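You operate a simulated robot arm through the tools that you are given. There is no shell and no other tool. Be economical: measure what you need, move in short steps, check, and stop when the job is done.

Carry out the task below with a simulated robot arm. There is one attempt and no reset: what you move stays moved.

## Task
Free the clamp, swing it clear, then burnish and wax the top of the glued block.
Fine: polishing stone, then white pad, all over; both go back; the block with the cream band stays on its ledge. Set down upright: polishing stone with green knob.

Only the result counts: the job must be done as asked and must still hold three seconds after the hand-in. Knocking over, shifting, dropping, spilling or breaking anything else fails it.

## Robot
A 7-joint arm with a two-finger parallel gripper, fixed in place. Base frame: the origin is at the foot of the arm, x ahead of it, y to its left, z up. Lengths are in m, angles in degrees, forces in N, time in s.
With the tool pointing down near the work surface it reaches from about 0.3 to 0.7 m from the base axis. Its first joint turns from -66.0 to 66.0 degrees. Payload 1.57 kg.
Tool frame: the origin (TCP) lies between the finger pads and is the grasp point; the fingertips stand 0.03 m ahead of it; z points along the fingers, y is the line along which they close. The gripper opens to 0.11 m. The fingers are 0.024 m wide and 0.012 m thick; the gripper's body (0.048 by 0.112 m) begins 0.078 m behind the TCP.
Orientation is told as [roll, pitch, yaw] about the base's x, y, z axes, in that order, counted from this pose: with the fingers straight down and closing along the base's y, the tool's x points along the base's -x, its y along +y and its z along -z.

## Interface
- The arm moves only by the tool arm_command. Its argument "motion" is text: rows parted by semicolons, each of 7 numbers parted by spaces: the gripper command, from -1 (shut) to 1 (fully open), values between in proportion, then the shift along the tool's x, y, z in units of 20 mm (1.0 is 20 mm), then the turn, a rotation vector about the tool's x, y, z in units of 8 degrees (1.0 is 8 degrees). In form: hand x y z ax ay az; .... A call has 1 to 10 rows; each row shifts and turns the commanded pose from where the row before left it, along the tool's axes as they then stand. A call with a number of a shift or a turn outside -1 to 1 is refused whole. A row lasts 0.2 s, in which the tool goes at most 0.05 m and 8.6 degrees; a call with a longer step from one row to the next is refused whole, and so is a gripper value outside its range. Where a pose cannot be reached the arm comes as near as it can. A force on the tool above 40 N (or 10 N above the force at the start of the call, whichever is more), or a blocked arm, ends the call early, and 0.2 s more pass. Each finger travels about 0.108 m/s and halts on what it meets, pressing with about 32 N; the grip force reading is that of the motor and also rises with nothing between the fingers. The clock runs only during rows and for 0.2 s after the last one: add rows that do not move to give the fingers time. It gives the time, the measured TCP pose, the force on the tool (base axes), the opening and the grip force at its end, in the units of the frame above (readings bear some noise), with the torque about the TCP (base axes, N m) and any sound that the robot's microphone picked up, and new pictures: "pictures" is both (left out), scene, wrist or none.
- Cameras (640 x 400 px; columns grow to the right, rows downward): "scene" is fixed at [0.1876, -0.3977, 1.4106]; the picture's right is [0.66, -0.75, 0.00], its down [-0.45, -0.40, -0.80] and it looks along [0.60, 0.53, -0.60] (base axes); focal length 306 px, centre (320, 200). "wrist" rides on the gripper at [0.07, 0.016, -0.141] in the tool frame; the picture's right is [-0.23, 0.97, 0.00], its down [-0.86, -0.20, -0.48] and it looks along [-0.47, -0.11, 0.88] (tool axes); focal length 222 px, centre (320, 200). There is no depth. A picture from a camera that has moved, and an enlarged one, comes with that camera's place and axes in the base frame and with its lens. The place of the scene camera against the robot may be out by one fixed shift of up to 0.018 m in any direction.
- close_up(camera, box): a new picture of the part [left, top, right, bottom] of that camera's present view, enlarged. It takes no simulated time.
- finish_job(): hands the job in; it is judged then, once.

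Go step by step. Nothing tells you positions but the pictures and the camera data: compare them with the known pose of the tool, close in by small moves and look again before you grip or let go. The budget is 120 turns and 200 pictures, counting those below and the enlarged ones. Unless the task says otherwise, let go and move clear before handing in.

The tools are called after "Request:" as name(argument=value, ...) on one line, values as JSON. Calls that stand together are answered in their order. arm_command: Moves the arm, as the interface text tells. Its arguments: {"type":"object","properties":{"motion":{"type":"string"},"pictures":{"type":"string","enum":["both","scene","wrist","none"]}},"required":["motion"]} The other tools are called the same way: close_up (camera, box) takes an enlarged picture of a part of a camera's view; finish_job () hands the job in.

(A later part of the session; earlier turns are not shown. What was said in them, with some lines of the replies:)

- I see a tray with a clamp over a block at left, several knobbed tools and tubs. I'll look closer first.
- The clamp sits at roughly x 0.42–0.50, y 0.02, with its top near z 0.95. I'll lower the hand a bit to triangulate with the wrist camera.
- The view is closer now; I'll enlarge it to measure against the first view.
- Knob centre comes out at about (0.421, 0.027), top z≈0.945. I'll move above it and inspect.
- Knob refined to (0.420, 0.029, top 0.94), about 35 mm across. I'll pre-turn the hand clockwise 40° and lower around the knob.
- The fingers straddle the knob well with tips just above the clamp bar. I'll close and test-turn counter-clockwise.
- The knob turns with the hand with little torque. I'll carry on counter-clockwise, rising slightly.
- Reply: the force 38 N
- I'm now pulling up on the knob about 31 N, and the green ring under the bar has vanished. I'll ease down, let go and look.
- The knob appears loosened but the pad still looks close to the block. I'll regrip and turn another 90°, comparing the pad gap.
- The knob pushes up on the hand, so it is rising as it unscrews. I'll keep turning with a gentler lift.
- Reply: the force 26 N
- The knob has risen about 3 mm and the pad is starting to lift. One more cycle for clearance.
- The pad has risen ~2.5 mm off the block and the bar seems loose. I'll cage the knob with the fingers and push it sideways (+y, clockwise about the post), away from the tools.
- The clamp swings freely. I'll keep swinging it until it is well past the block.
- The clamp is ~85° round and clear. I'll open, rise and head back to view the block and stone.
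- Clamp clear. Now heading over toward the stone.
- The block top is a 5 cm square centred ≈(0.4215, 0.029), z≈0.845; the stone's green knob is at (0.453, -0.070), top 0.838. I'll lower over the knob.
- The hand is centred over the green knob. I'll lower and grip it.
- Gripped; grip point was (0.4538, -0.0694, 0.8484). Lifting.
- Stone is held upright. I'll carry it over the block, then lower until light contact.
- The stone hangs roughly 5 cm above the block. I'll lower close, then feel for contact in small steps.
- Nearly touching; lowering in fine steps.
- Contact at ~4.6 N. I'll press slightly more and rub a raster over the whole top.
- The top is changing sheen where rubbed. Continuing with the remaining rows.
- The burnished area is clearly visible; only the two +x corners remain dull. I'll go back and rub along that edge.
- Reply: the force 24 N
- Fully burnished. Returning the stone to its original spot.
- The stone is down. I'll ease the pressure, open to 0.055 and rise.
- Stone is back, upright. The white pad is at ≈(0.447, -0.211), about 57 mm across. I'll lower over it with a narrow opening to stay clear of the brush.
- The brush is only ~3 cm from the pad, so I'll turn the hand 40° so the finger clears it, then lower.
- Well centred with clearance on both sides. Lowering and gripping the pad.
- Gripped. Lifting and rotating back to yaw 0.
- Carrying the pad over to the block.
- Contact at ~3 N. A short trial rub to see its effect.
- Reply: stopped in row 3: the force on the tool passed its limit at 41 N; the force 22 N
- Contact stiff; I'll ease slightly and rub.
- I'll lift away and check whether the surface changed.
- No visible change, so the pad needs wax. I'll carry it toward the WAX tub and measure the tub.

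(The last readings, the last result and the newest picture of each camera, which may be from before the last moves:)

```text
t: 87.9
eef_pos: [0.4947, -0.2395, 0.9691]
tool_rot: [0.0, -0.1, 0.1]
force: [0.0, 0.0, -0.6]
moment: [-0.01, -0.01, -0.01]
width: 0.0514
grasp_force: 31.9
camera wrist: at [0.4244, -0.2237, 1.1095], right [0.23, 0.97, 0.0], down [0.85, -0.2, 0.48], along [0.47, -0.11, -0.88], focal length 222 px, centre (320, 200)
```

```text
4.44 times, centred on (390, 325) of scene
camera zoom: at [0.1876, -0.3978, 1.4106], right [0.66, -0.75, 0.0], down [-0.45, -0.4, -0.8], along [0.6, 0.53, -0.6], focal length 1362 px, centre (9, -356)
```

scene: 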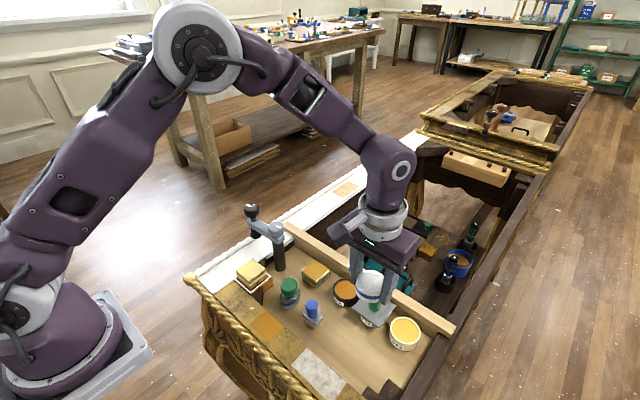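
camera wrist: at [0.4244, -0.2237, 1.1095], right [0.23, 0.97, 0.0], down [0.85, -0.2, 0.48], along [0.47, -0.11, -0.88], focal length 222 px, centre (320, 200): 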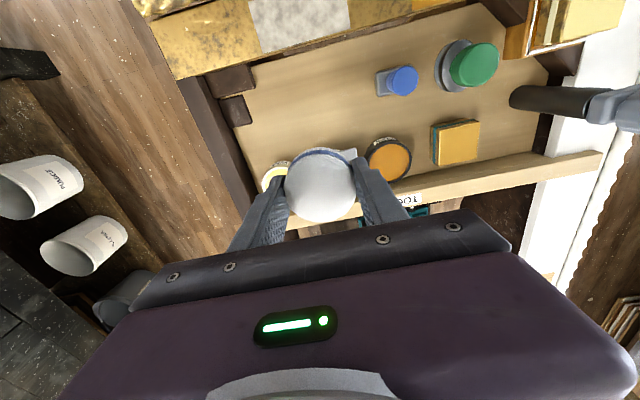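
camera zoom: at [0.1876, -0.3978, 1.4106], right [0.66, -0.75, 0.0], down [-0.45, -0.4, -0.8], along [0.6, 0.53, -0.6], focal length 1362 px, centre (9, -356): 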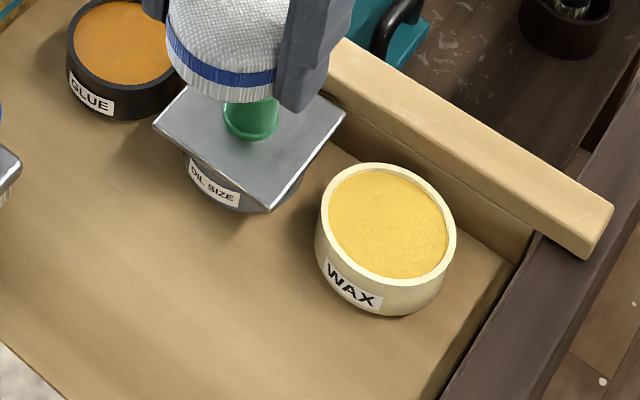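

The tub is at about (0.546, -0.307), inner width ≈64 mm, so the pad fits. Moving above it.

Request:
arm_command(motion="-1 -0.65 -0.85 0 0 0 0;-1 -0.65 -0.85 0 0 0 0;-1 -0.65 -0.85 0 0 0 0;-1 -0.62 -0.82 0 0 0 0;-1 0 0 1 0 0 0;-1 0 0 1 0 0 0;-1 0 0 0.8 0 0 0;-1 0 0 0 0 0 0", pictures="none")

Request:
close_up(camera="wrist", box=[220, 80, 420, 230])

Request:
close_up(camera="scene", box=[350, 280, 470, 370])

```text
t: 89.7
eef_pos: [0.5459, -0.3074, 0.9117]
tool_rot: [0.0, -0.1, 0.0]
force: [0.2, 0.4, 0.2]
moment: [0.0, 0.03, 0.0]
width: 0.0513
grasp_force: 32.1
```

```text
2.67 times, centred on (320, 155) of wrist
camera zoom: at [0.4772, -0.2904, 1.0528], right [0.23, 0.97, 0.0], down [0.85, -0.2, 0.48], along [0.47, -0.11, -0.88], focal length 592 px, centre (320, 320)
```

zoom: 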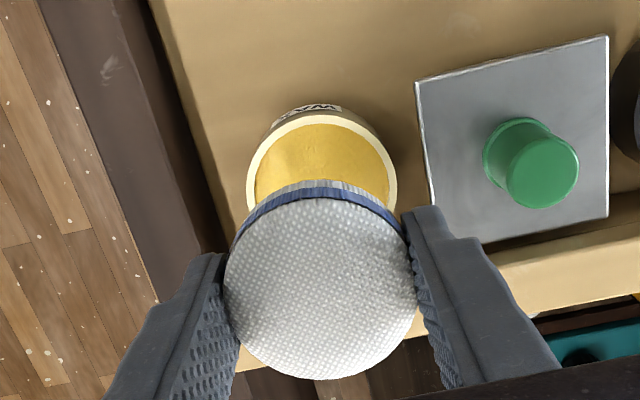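

```text
4.44 times, centred on (410, 325) of scene
camera zoom: at [0.1876, -0.3978, 1.4106], right [0.66, -0.75, 0.0], down [-0.45, -0.4, -0.8], along [0.6, 0.53, -0.6], focal length 1362 px, centre (-80, -356)
```

zoom: 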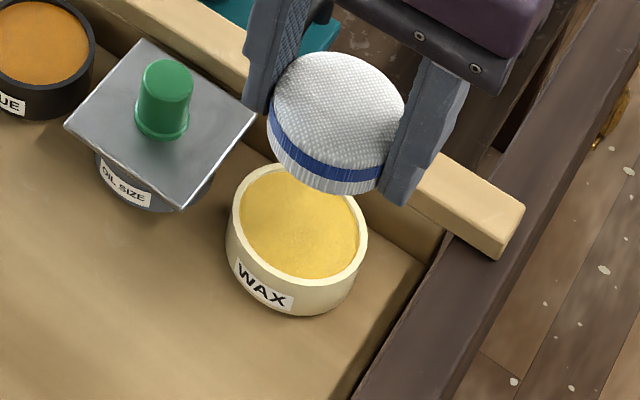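

I'll nudge 3 mm toward the base to centre, then lower gently until contact.

Request:
arm_command(motion="-1 0.15 0.07 0.6 0 0 0;-1 0 0 0.6 0 0 0;-1 0 0 0.6 0 0 0;-1 0 0 0.5 0 0 0;-1 0 0 0 0 0 0", pictures="none")

Request:
close_up(camera="wrist", box=[220, 80, 420, 230])

Request:
close_up(camera="scene", box=[350, 280, 470, 370])

```text
t: 90.9
eef_pos: [0.5432, -0.3052, 0.8657]
tool_rot: [0.0, -0.1, 0.0]
force: [-0.2, -0.5, 0.1]
moment: [-0.01, 0.01, -0.01]
width: 0.0513
grasp_force: 31.8
```

```text
2.67 times, centred on (320, 155) of wrist
camera zoom: at [0.4744, -0.2887, 1.0066], right [0.23, 0.97, 0.0], down [0.85, -0.2, 0.48], along [0.47, -0.11, -0.88], focal length 592 px, centre (320, 320)
```

zoom: 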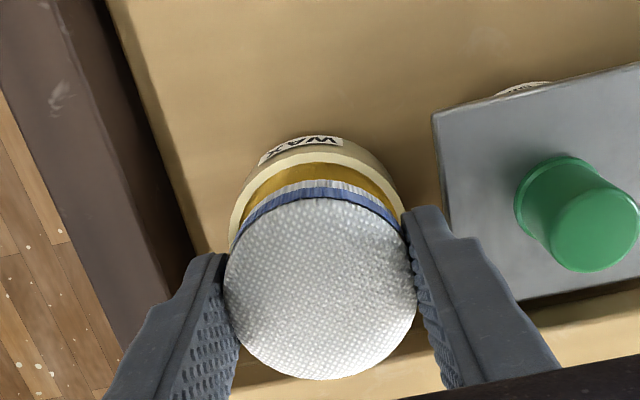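

```text
4.44 times, centred on (410, 325) of scene
camera zoom: at [0.1876, -0.3977, 1.4106], right [0.66, -0.75, 0.0], down [-0.45, -0.4, -0.8], along [0.6, 0.53, -0.6], focal length 1362 px, centre (-80, -356)
```

zoom: 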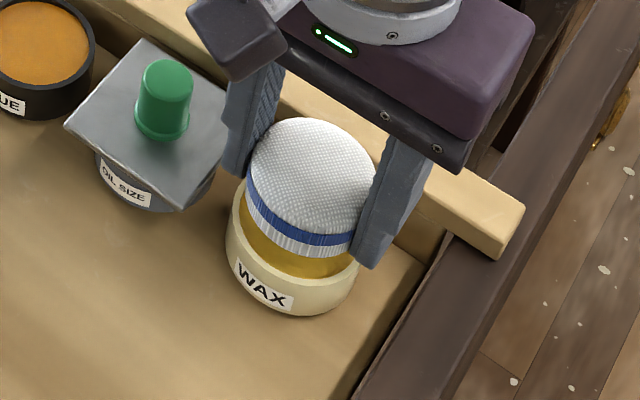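

Well centred over the wax. Lowering in fine steps until contact.

Request:
arm_command(motion="-1 0 0 0.2 0 0 0;-1 0 0 0.2 0 0 0;-1 0 0 0.1 0 0 0;-1 0 0 0.1 0 0 0;-1 0 0 0 0 0 0", pictures="none")

Request:
close_up(camera="scene", box=[350, 280, 470, 370])

```text
t: 92.1
eef_pos: [0.5445, -0.3052, 0.854]
tool_rot: [0.0, 0.0, 0.0]
force: [0.7, 0.5, -0.1]
moment: [0.02, -0.02, 0.01]
width: 0.0511
grasp_force: 31.9
```

```text
4.44 times, centred on (410, 325) of scene
camera zoom: at [0.1876, -0.3977, 1.4106], right [0.66, -0.75, 0.0], down [-0.45, -0.4, -0.8], along [0.6, 0.53, -0.6], focal length 1362 px, centre (-80, -356)
```

zoom: 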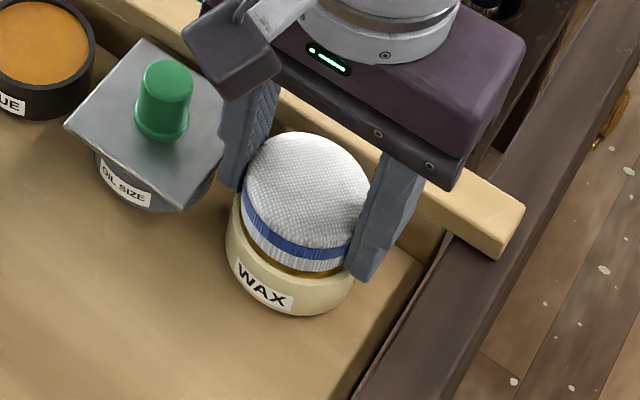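

Request:
arm_command(motion="-1 0.05 0.05 0.1 0 0 0;-1 0 0 0.1 0 0 0;-1 0 0 0.05 0 0 0;-1 0 0 0 0 0 0", pictures="none")

```text
t: 92.9
eef_pos: [0.5448, -0.3041, 0.8537]
tool_rot: [-0.2, -0.3, 0.0]
force: [-1.4, 0.4, 7.7]
moment: [0.06, 0.12, -0.02]
width: 0.0515
grasp_force: 32.2
stopped in row 4: the force on the tool passed its limit at 41 N (the readings are from after the stop); the commanded pose is now the measured one
```

Request:
arm_command(motion="-1 0 0 -0.02 0 0 0;-1 0 0 0 0 0 0", pictures="none")

Request:
close_up(camera="scene", box=[370, 295, 430, 345])

Request:
close_up(camera="wrist", box=[270, 100, 390, 190])

```text
t: 93.5
eef_pos: [0.5438, -0.3031, 0.8516]
tool_rot: [-0.3, -0.2, -0.1]
force: [0.8, -1.3, 8.8]
moment: [0.02, 0.05, -0.01]
width: 0.0511
grasp_force: 32.2
```

```text
8.00 times, centred on (400, 320) of scene
camera zoom: at [0.1875, -0.3977, 1.4106], right [0.66, -0.75, 0.0], down [-0.45, -0.4, -0.8], along [0.6, 0.53, -0.6], focal length 2452 px, centre (-320, -760)
```

zoom: 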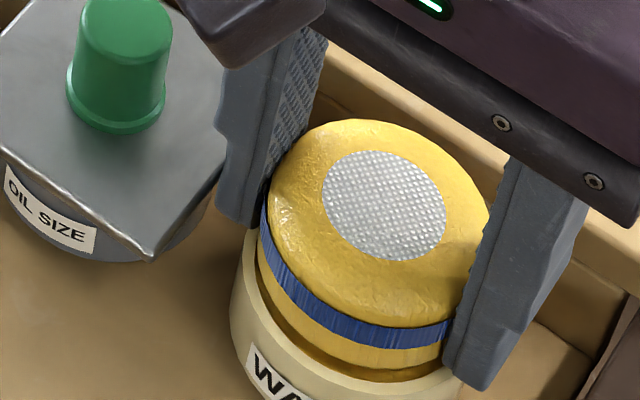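

```text
4.44 times, centred on (330, 145) of wrist
camera zoom: at [0.4741, -0.2878, 0.9933], right [0.23, 0.97, 0.0], down [0.85, -0.2, 0.48], along [0.47, -0.11, -0.88], focal length 987 px, centre (276, 444)
```

zoom: 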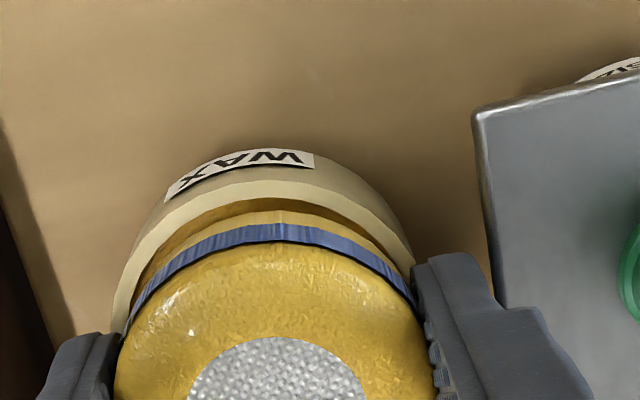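

The pad is visibly loaded with wax. Lifting out straight.

Request:
arm_command(motion="-1 0 0 -0.3 0 0 0;-1 0 0 -0.8 0 0 0;-1 0 0 -1 0 0 0;-1 0 0 -1 0 0 0;-1 0 0 -1 0 0 0;-1 0.5 0.6 -1 0 0 0;-1 1 0.6 0 0 0 0;-1 1 0.6 0 0 0 0;-1 1 0.6 0 0 0 0;-1 0 0 0 0 0 0", pictures="scene")

Request:
close_up(camera="scene", box=[300, 230, 460, 370])

```text
t: 95.7
eef_pos: [0.473, -0.2565, 0.9557]
tool_rot: [-0.2, -0.3, 0.0]
force: [-0.3, 0.4, -0.9]
moment: [0.0, -0.02, -0.02]
width: 0.0512
grasp_force: 32.0
```

scene: 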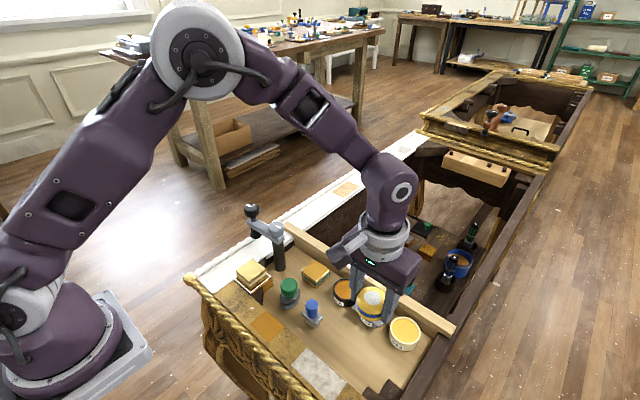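

```text
2.86 times, centred on (380, 300) of scene
camera zoom: at [0.1876, -0.3977, 1.4106], right [0.66, -0.75, 0.0], down [-0.45, -0.4, -0.8], along [0.6, 0.53, -0.6], focal length 876 px, centre (149, -86)
```

zoom: 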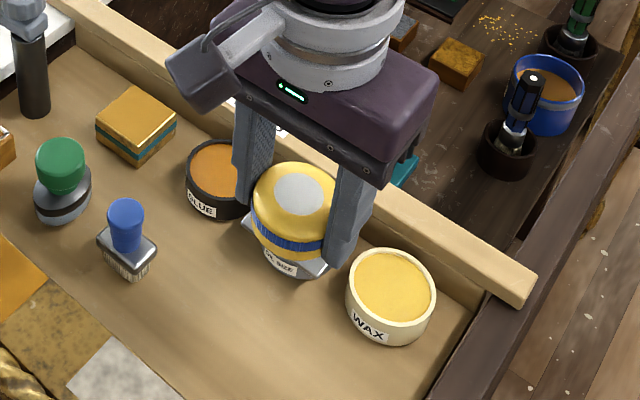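

Carrying the waxed pad to the block.

Request:
arm_command(motion="-1 0.5 1 0 0 0 0;-1 0.5 1 0 0 0 0;-1 0.5 1 0 0 0 0;-1 0.5 1 0 0 0 0;-1 0.5 1 0 0 0 0;-1 0 1 0 0 0 0;-1 0 1 0 0 0 0;-1 0 1 0 0 0 0;-1 0 1 0 0 0 0;-1 0 1 0 0 0 0", pictures="none")

Request:
arm_command(motion="-1 0 1 0 0 0 0;-1 0 1 0 0 0 0;-1 0 1 0 0 0 0;-1 0 0.9 0.3 0 0 0;-1 0 0 1 0 0 0;-1 0 0 1 0 0 0;-1 0 0 0.7 0 0 0;-1 0 0 0 0 0 0", pictures="none")

```text
t: 97.9
eef_pos: [0.4237, -0.0551, 0.9526]
tool_rot: [-0.2, -0.3, -0.1]
force: [-0.5, -0.8, -0.9]
moment: [-0.02, 0.03, 0.02]
width: 0.0513
grasp_force: 31.1
```

```text
t: 99.7
eef_pos: [0.424, 0.0217, 0.8932]
tool_rot: [0.0, -0.3, 0.0]
force: [0.1, 0.4, 0.0]
moment: [0.0, -0.01, -0.03]
width: 0.0514
grasp_force: 31.6
```

Request:
arm_command(motion="-1 0 0.25 0.1 0 0 0;-1 0 0 0.1 0 0 0;-1 0 0 0.05 0 0 0;-1 0 0 0 0 0 0", pictures="none")

```text
t: 100.7
eef_pos: [0.4237, 0.0275, 0.8885]
tool_rot: [-0.1, -0.2, 0.0]
force: [0.2, -0.1, -0.5]
moment: [-0.01, 0.02, 0.02]
width: 0.0512
grasp_force: 32.3
```

Request:
arm_command(motion="-1 0 0 0.04 0 0 0;-1 0 0 0.04 0 0 0;-1 0 0 0 0 0 0", pictures="none")

```text
t: 101.5
eef_pos: [0.4243, 0.0267, 0.8878]
tool_rot: [-0.2, -0.2, -0.1]
force: [-1.2, 0.3, 1.9]
moment: [0.0, 0.04, -0.01]
width: 0.0513
grasp_force: 32.5
```

Light contact; press a touch more and rub the raster.

Request:
arm_command(motion="-1 0.4 -0.3 0.03 0 0 0;-1 0.45 -0.4 0 0 0 0;-1 0 0.6 0 0 0 0;-1 0 0.6 0 0 0 0;-1 0 0.5 0 0 0 0;-1 -0.5 0 0 0 0 0;-1 0 -0.6 0 0 0 0;-1 0 -0.6 0 0 0 0;-1 0 -0.5 0 0 0 0;-1 -0.5 0 0 0 0 0", pictures="none")

Request:
close_up(camera="wrist", box=[220, 80, 420, 230])

```text
t: 103.7
eef_pos: [0.4257, 0.0116, 0.8857]
tool_rot: [-0.3, -0.1, 0.0]
force: [-9.0, -0.9, 19.4]
moment: [0.28, 0.53, 0.12]
width: 0.0514
grasp_force: 32.5
```

```text
2.67 times, centred on (320, 155) of wrist
camera zoom: at [0.3564, 0.0278, 1.0265], right [0.23, 0.97, 0.0], down [0.85, -0.2, 0.48], along [0.47, -0.11, -0.88], focal length 592 px, centre (320, 320)
```

zoom: 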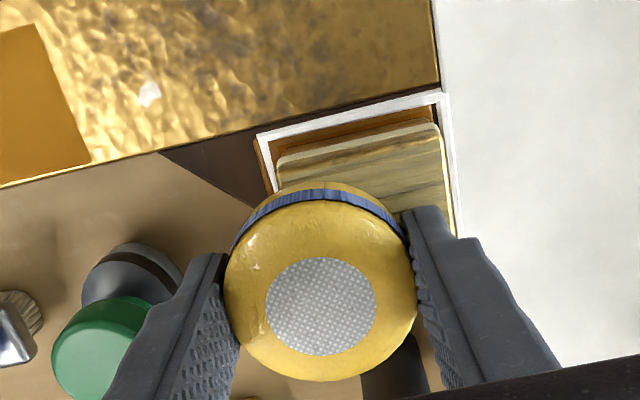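

The wax film is showing. Continuing the remaining rows toward +x.

Request:
arm_command(motion="-1 0 0.6 -0.01 0 0 0;-1 0 0.6 0 0 0 0;-1 0 0.5 0 0 0 0;-1 -0.5 0 0 0 0 0;-1 0 -0.6 0 0 0 0;-1 0 -0.6 0 0 0 0;-1 0 -0.6 0 0 0 0;-1 -0.3 0 0 0 0 0;-1 0 0.6 0 0 0 0;-1 0 0.6 0 0 0 0", pictures="none")

Request:
arm_command(motion="-1 0 0.6 0 0 0 0;-1 0 0.1 0 0 0 0;-1 0 0 -0.5 0 0 0;-1 0 -1 -1 0 0 0;-1 0.5 -1 -1 0 0 0;-1 0.5 -1 -0.5 0 0 0;-1 0 -1 0 0 0 0;-1 0 -1 0 0 0 0;-1 0 0 0 0 0 0", pictures="none")

Request:
close_up(camera="wrist", box=[280, 60, 480, 210])

Request:
close_up(camera="scene", box=[225, 250, 285, 300])

```text
t: 105.9
eef_pos: [0.4423, 0.0349, 0.8864]
tool_rot: [-0.2, -0.3, 0.0]
force: [0.2, -2.1, 4.2]
moment: [-0.18, 0.07, 0.02]
width: 0.0511
grasp_force: 32.3
```

```text
t: 107.9
eef_pos: [0.4229, -0.052, 0.9454]
tool_rot: [-0.2, -0.3, 0.0]
force: [0.4, -0.3, -0.4]
moment: [0.02, 0.0, 0.02]
width: 0.0512
grasp_force: 31.8
```

```text
2.67 times, centred on (380, 135) of wrist
camera zoom: at [0.3519, -0.0337, 1.086], right [0.23, 0.97, 0.0], down [0.85, -0.2, 0.48], along [0.47, -0.11, -0.88], focal length 592 px, centre (160, 373)
```

zoom: 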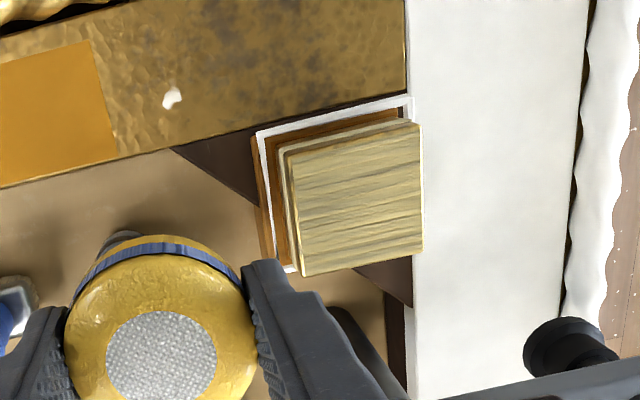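

```text
8.00 times, centred on (255, 275) of scene
camera zoom: at [0.1876, -0.3978, 1.4106], right [0.66, -0.75, 0.0], down [-0.45, -0.4, -0.8], along [0.6, 0.53, -0.6], focal length 2452 px, centre (840, -400)
```

zoom: 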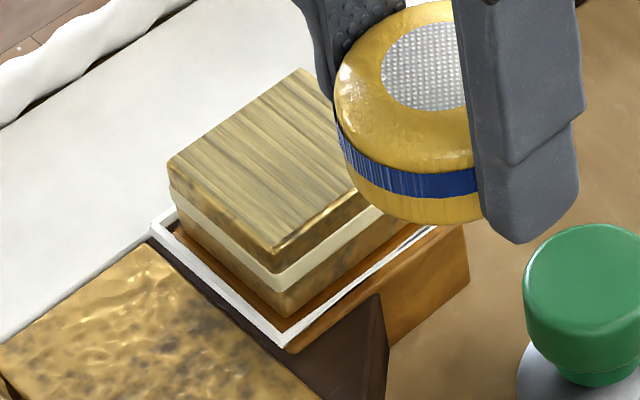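

The whole top is uniformly waxed. Returning the pad to its place.

Request:
arm_command(motion="-1 -0.3 -1 0 0 0 0;-1 -0.3 -1 0 0 0 0;-1 -0.3 -1 0 0 0 0;-1 -0.3 -1 0 0 0 0;-1 0 -1 0 0 0 0;-1 0 -1 0 0 0 0;-1 0 -1 0 0 0 0;-1 0 -1 0 0 0 0;-1 0 0 0 0 0 -1;-1 0 0 0 0 0 -1", pictures="none")

Request:
arm_command(motion="-1 0 0 0.5 0 0 -1;-1 0 0 1 0 0 -1;-1 0 0 1 0 0 -1;-1 0 0 1 0 0 0;-1 0 0 0.8 0 0 0;-1 0 0 0 0 0 0", pictures="scene")

Request:
close_up(camera="scene", box=[270, 250, 410, 360])

Request:
close_up(camera="wrist", box=[220, 80, 420, 230])

```text
t: 110.1
eef_pos: [0.4471, -0.2116, 0.9471]
tool_rot: [-0.2, -0.2, 16.1]
force: [0.1, 0.9, 0.4]
moment: [-0.02, 0.02, 0.02]
width: 0.0514
grasp_force: 32.0
```

```text
t: 111.5
eef_pos: [0.4471, -0.2118, 0.8601]
tool_rot: [-0.3, -0.1, 40.1]
force: [0.6, 0.7, 0.0]
moment: [0.02, 0.0, 0.02]
width: 0.0513
grasp_force: 32.0
```

scene: 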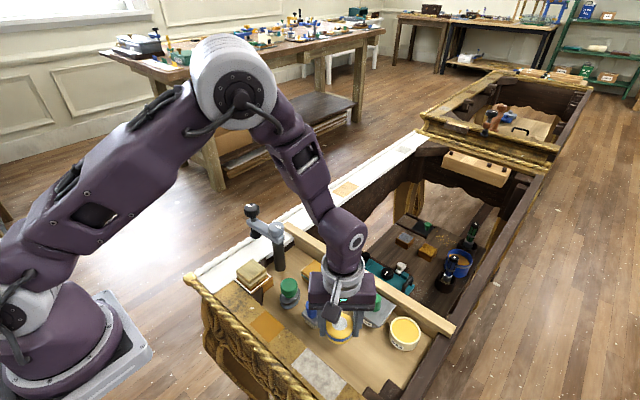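

```text
3.64 times, centred on (340, 305) of scene
camera zoom: at [0.1876, -0.3977, 1.4106], right [0.66, -0.75, 0.0], down [-0.45, -0.4, -0.8], along [0.6, 0.53, -0.6], focal length 1115 px, centre (247, -182)
```

zoom: 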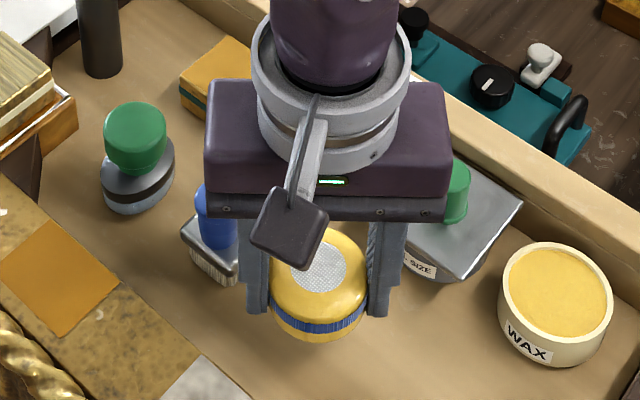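

```text
2.67 times, centred on (320, 155) of wrist
camera zoom: at [0.3823, -0.2437, 1.0016], right [-0.45, 0.89, 0.0], down [0.78, 0.4, 0.48], along [0.43, 0.21, -0.88], focal length 592 px, centre (320, 320)
```

zoom: 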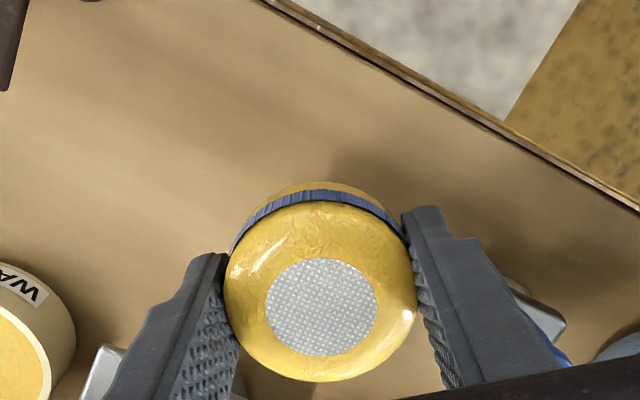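

Request:
arm_command(motion="-1 0 -0.04 0.6 0 0 0;-1 0 0 0.5 0 0 0;-1 0 0 0.3 0 0 0;-1 0 0 0.15 0 0 0;-1 0 0 0.05 0 0 0;-1 0 0 0 0 0 0", pictures="none")

```text
t: 112.9
eef_pos: [0.4477, -0.2116, 0.8292]
tool_rot: [-0.4, 0.0, 40.0]
force: [-1.1, -0.6, 0.1]
moment: [0.01, 0.0, 0.01]
width: 0.0512
grasp_force: 32.3
```

Request:
arm_command(motion="-1 0 0 0.08 0 0 0;-1 0 0 0.06 0 0 0;-1 0 0 0 0 0 0", pictures="none")

```text
t: 113.7
eef_pos: [0.4482, -0.212, 0.8273]
tool_rot: [-0.3, -0.1, 39.8]
force: [0.4, 0.7, -0.4]
moment: [-0.01, 0.0, 0.01]
width: 0.0515
grasp_force: 32.0
```

Request:
arm_command(motion="-1 0 0 0.05 0 0 0;-1 0 0 0.04 0 0 0;-1 0 0 0 0 0 0", pictures="none")

```text
t: 114.5
eef_pos: [0.4488, -0.2127, 0.8253]
tool_rot: [-0.3, 0.0, 40.0]
force: [-1.5, 0.9, 19.2]
moment: [0.26, 0.07, 0.0]
width: 0.0515
grasp_force: 32.0
```

The pad is down. Ease off, open to 0.069, rise clear.

Request:
arm_command(motion="-1 0 0 -0.04 0 0 0;-0.4 0 0 0 0 0 0;0.25 0 0 0 0 0 0;0.25 0 0 0 0 0 0;0.25 0 0 -0.3 0 0 0;0.25 0 0 -1 0 0 0;0.25 0 0 -1 0 0 0;0.25 0 0 -1 0 0 0;0.25 0 0 -1 0 0 0;0.25 0 0 -1 0 0 0", pictures="none")

Request:
arm_command(motion="0.25 0 0 -1 0 0 1;0.25 0 0 -1 0 0 1;0.25 0 0 -1 0 0 1;0.25 0 0 -1 0 0 1;0.25 0 0 -1 0 0 1;0.25 0 0 -1 0 0 0;0.25 0.5 0.5 -0.5 0 0 0;0.25 0 0 0 0 0 0")

Request:
close_up(camera="scene", box=[220, 230, 440, 370])

Request:
close_up(camera="scene", box=[215, 190, 325, 300])

```text
t: 116.7
eef_pos: [0.4456, -0.211, 0.9329]
tool_rot: [-0.4, -0.2, 39.9]
force: [-0.3, 0.6, -0.1]
moment: [-0.01, -0.02, -0.07]
width: 0.0688
grasp_force: 0.0
```

```text
t: 118.5
eef_pos: [0.4361, -0.2013, 1.0623]
tool_rot: [-0.3, -0.3, 0.0]
force: [0.2, 0.3, -0.1]
moment: [0.02, 0.02, 0.02]
width: 0.0684
grasp_force: 0.0
camera wrist: at [0.3656, -0.1844, 1.2021], right [0.23, 0.97, 0.0], down [0.85, -0.2, 0.48], along [0.47, -0.11, -0.88], focal length 222 px, centre (320, 200)
```

scene: 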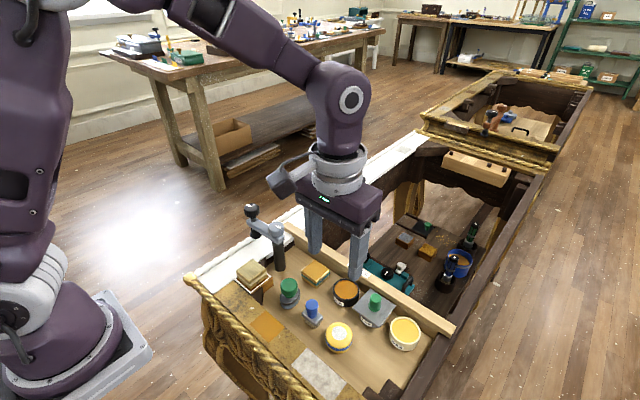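
wrist: 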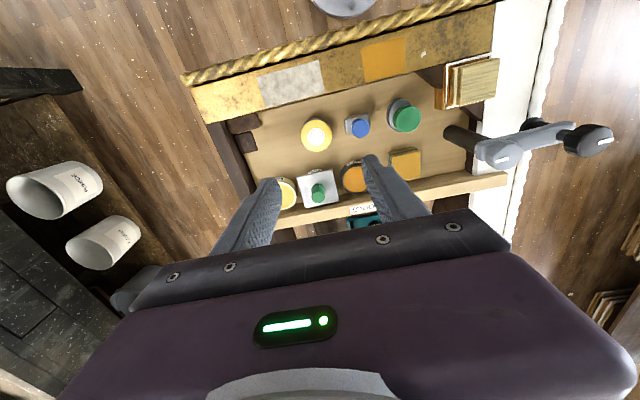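

```text
2.86 times, centred on (330, 300) of scene
camera zoom: at [0.1876, -0.3977, 1.4106], right [0.66, -0.75, 0.0], down [-0.45, -0.4, -0.8], along [0.6, 0.53, -0.6], focal length 876 px, centre (291, -86)
```

zoom: 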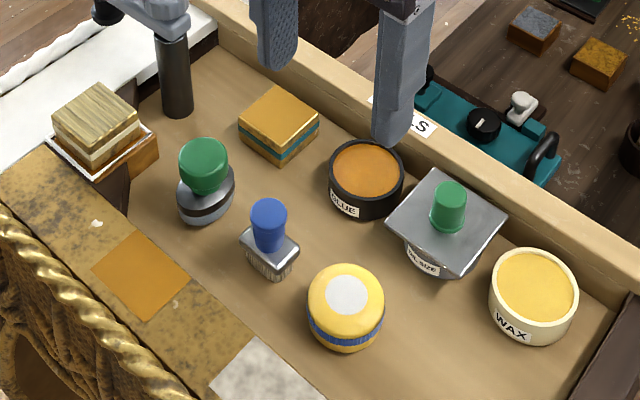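

```text
3.64 times, centred on (270, 245) of scene
camera zoom: at [0.1876, -0.3977, 1.4106], right [0.66, -0.75, 0.0], down [-0.45, -0.4, -0.8], along [0.6, 0.53, -0.6], focal length 1115 px, centre (502, 36)
```

zoom: 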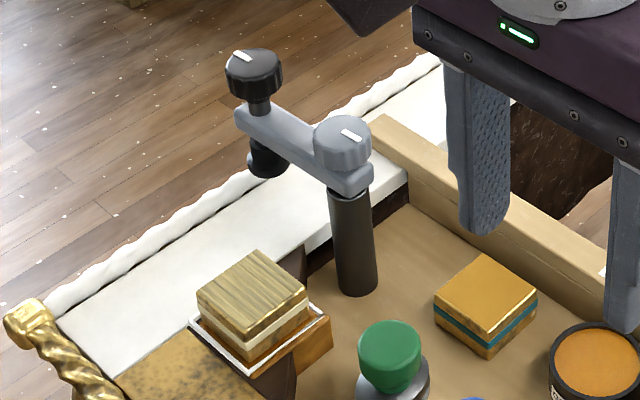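

The clamp is loose and swung clear, and all four sides of the block's top are burnished and waxed. The stone stands upright in its place, the pad is back, and nothing else has shifted, so I'm handing in.

Request:
finish_job()

```text
The job is handed in.
```

The job is handed in. I loosened the clamp and swung it clear, then burnished and waxed the whole top of the cream-band block. The block stayed on its ledge. The polishing stone is back upright in its place, and the white pad is back too.

The pad had no effect dry, so I loaded it from the WAX tub first. It went back with wax on it.
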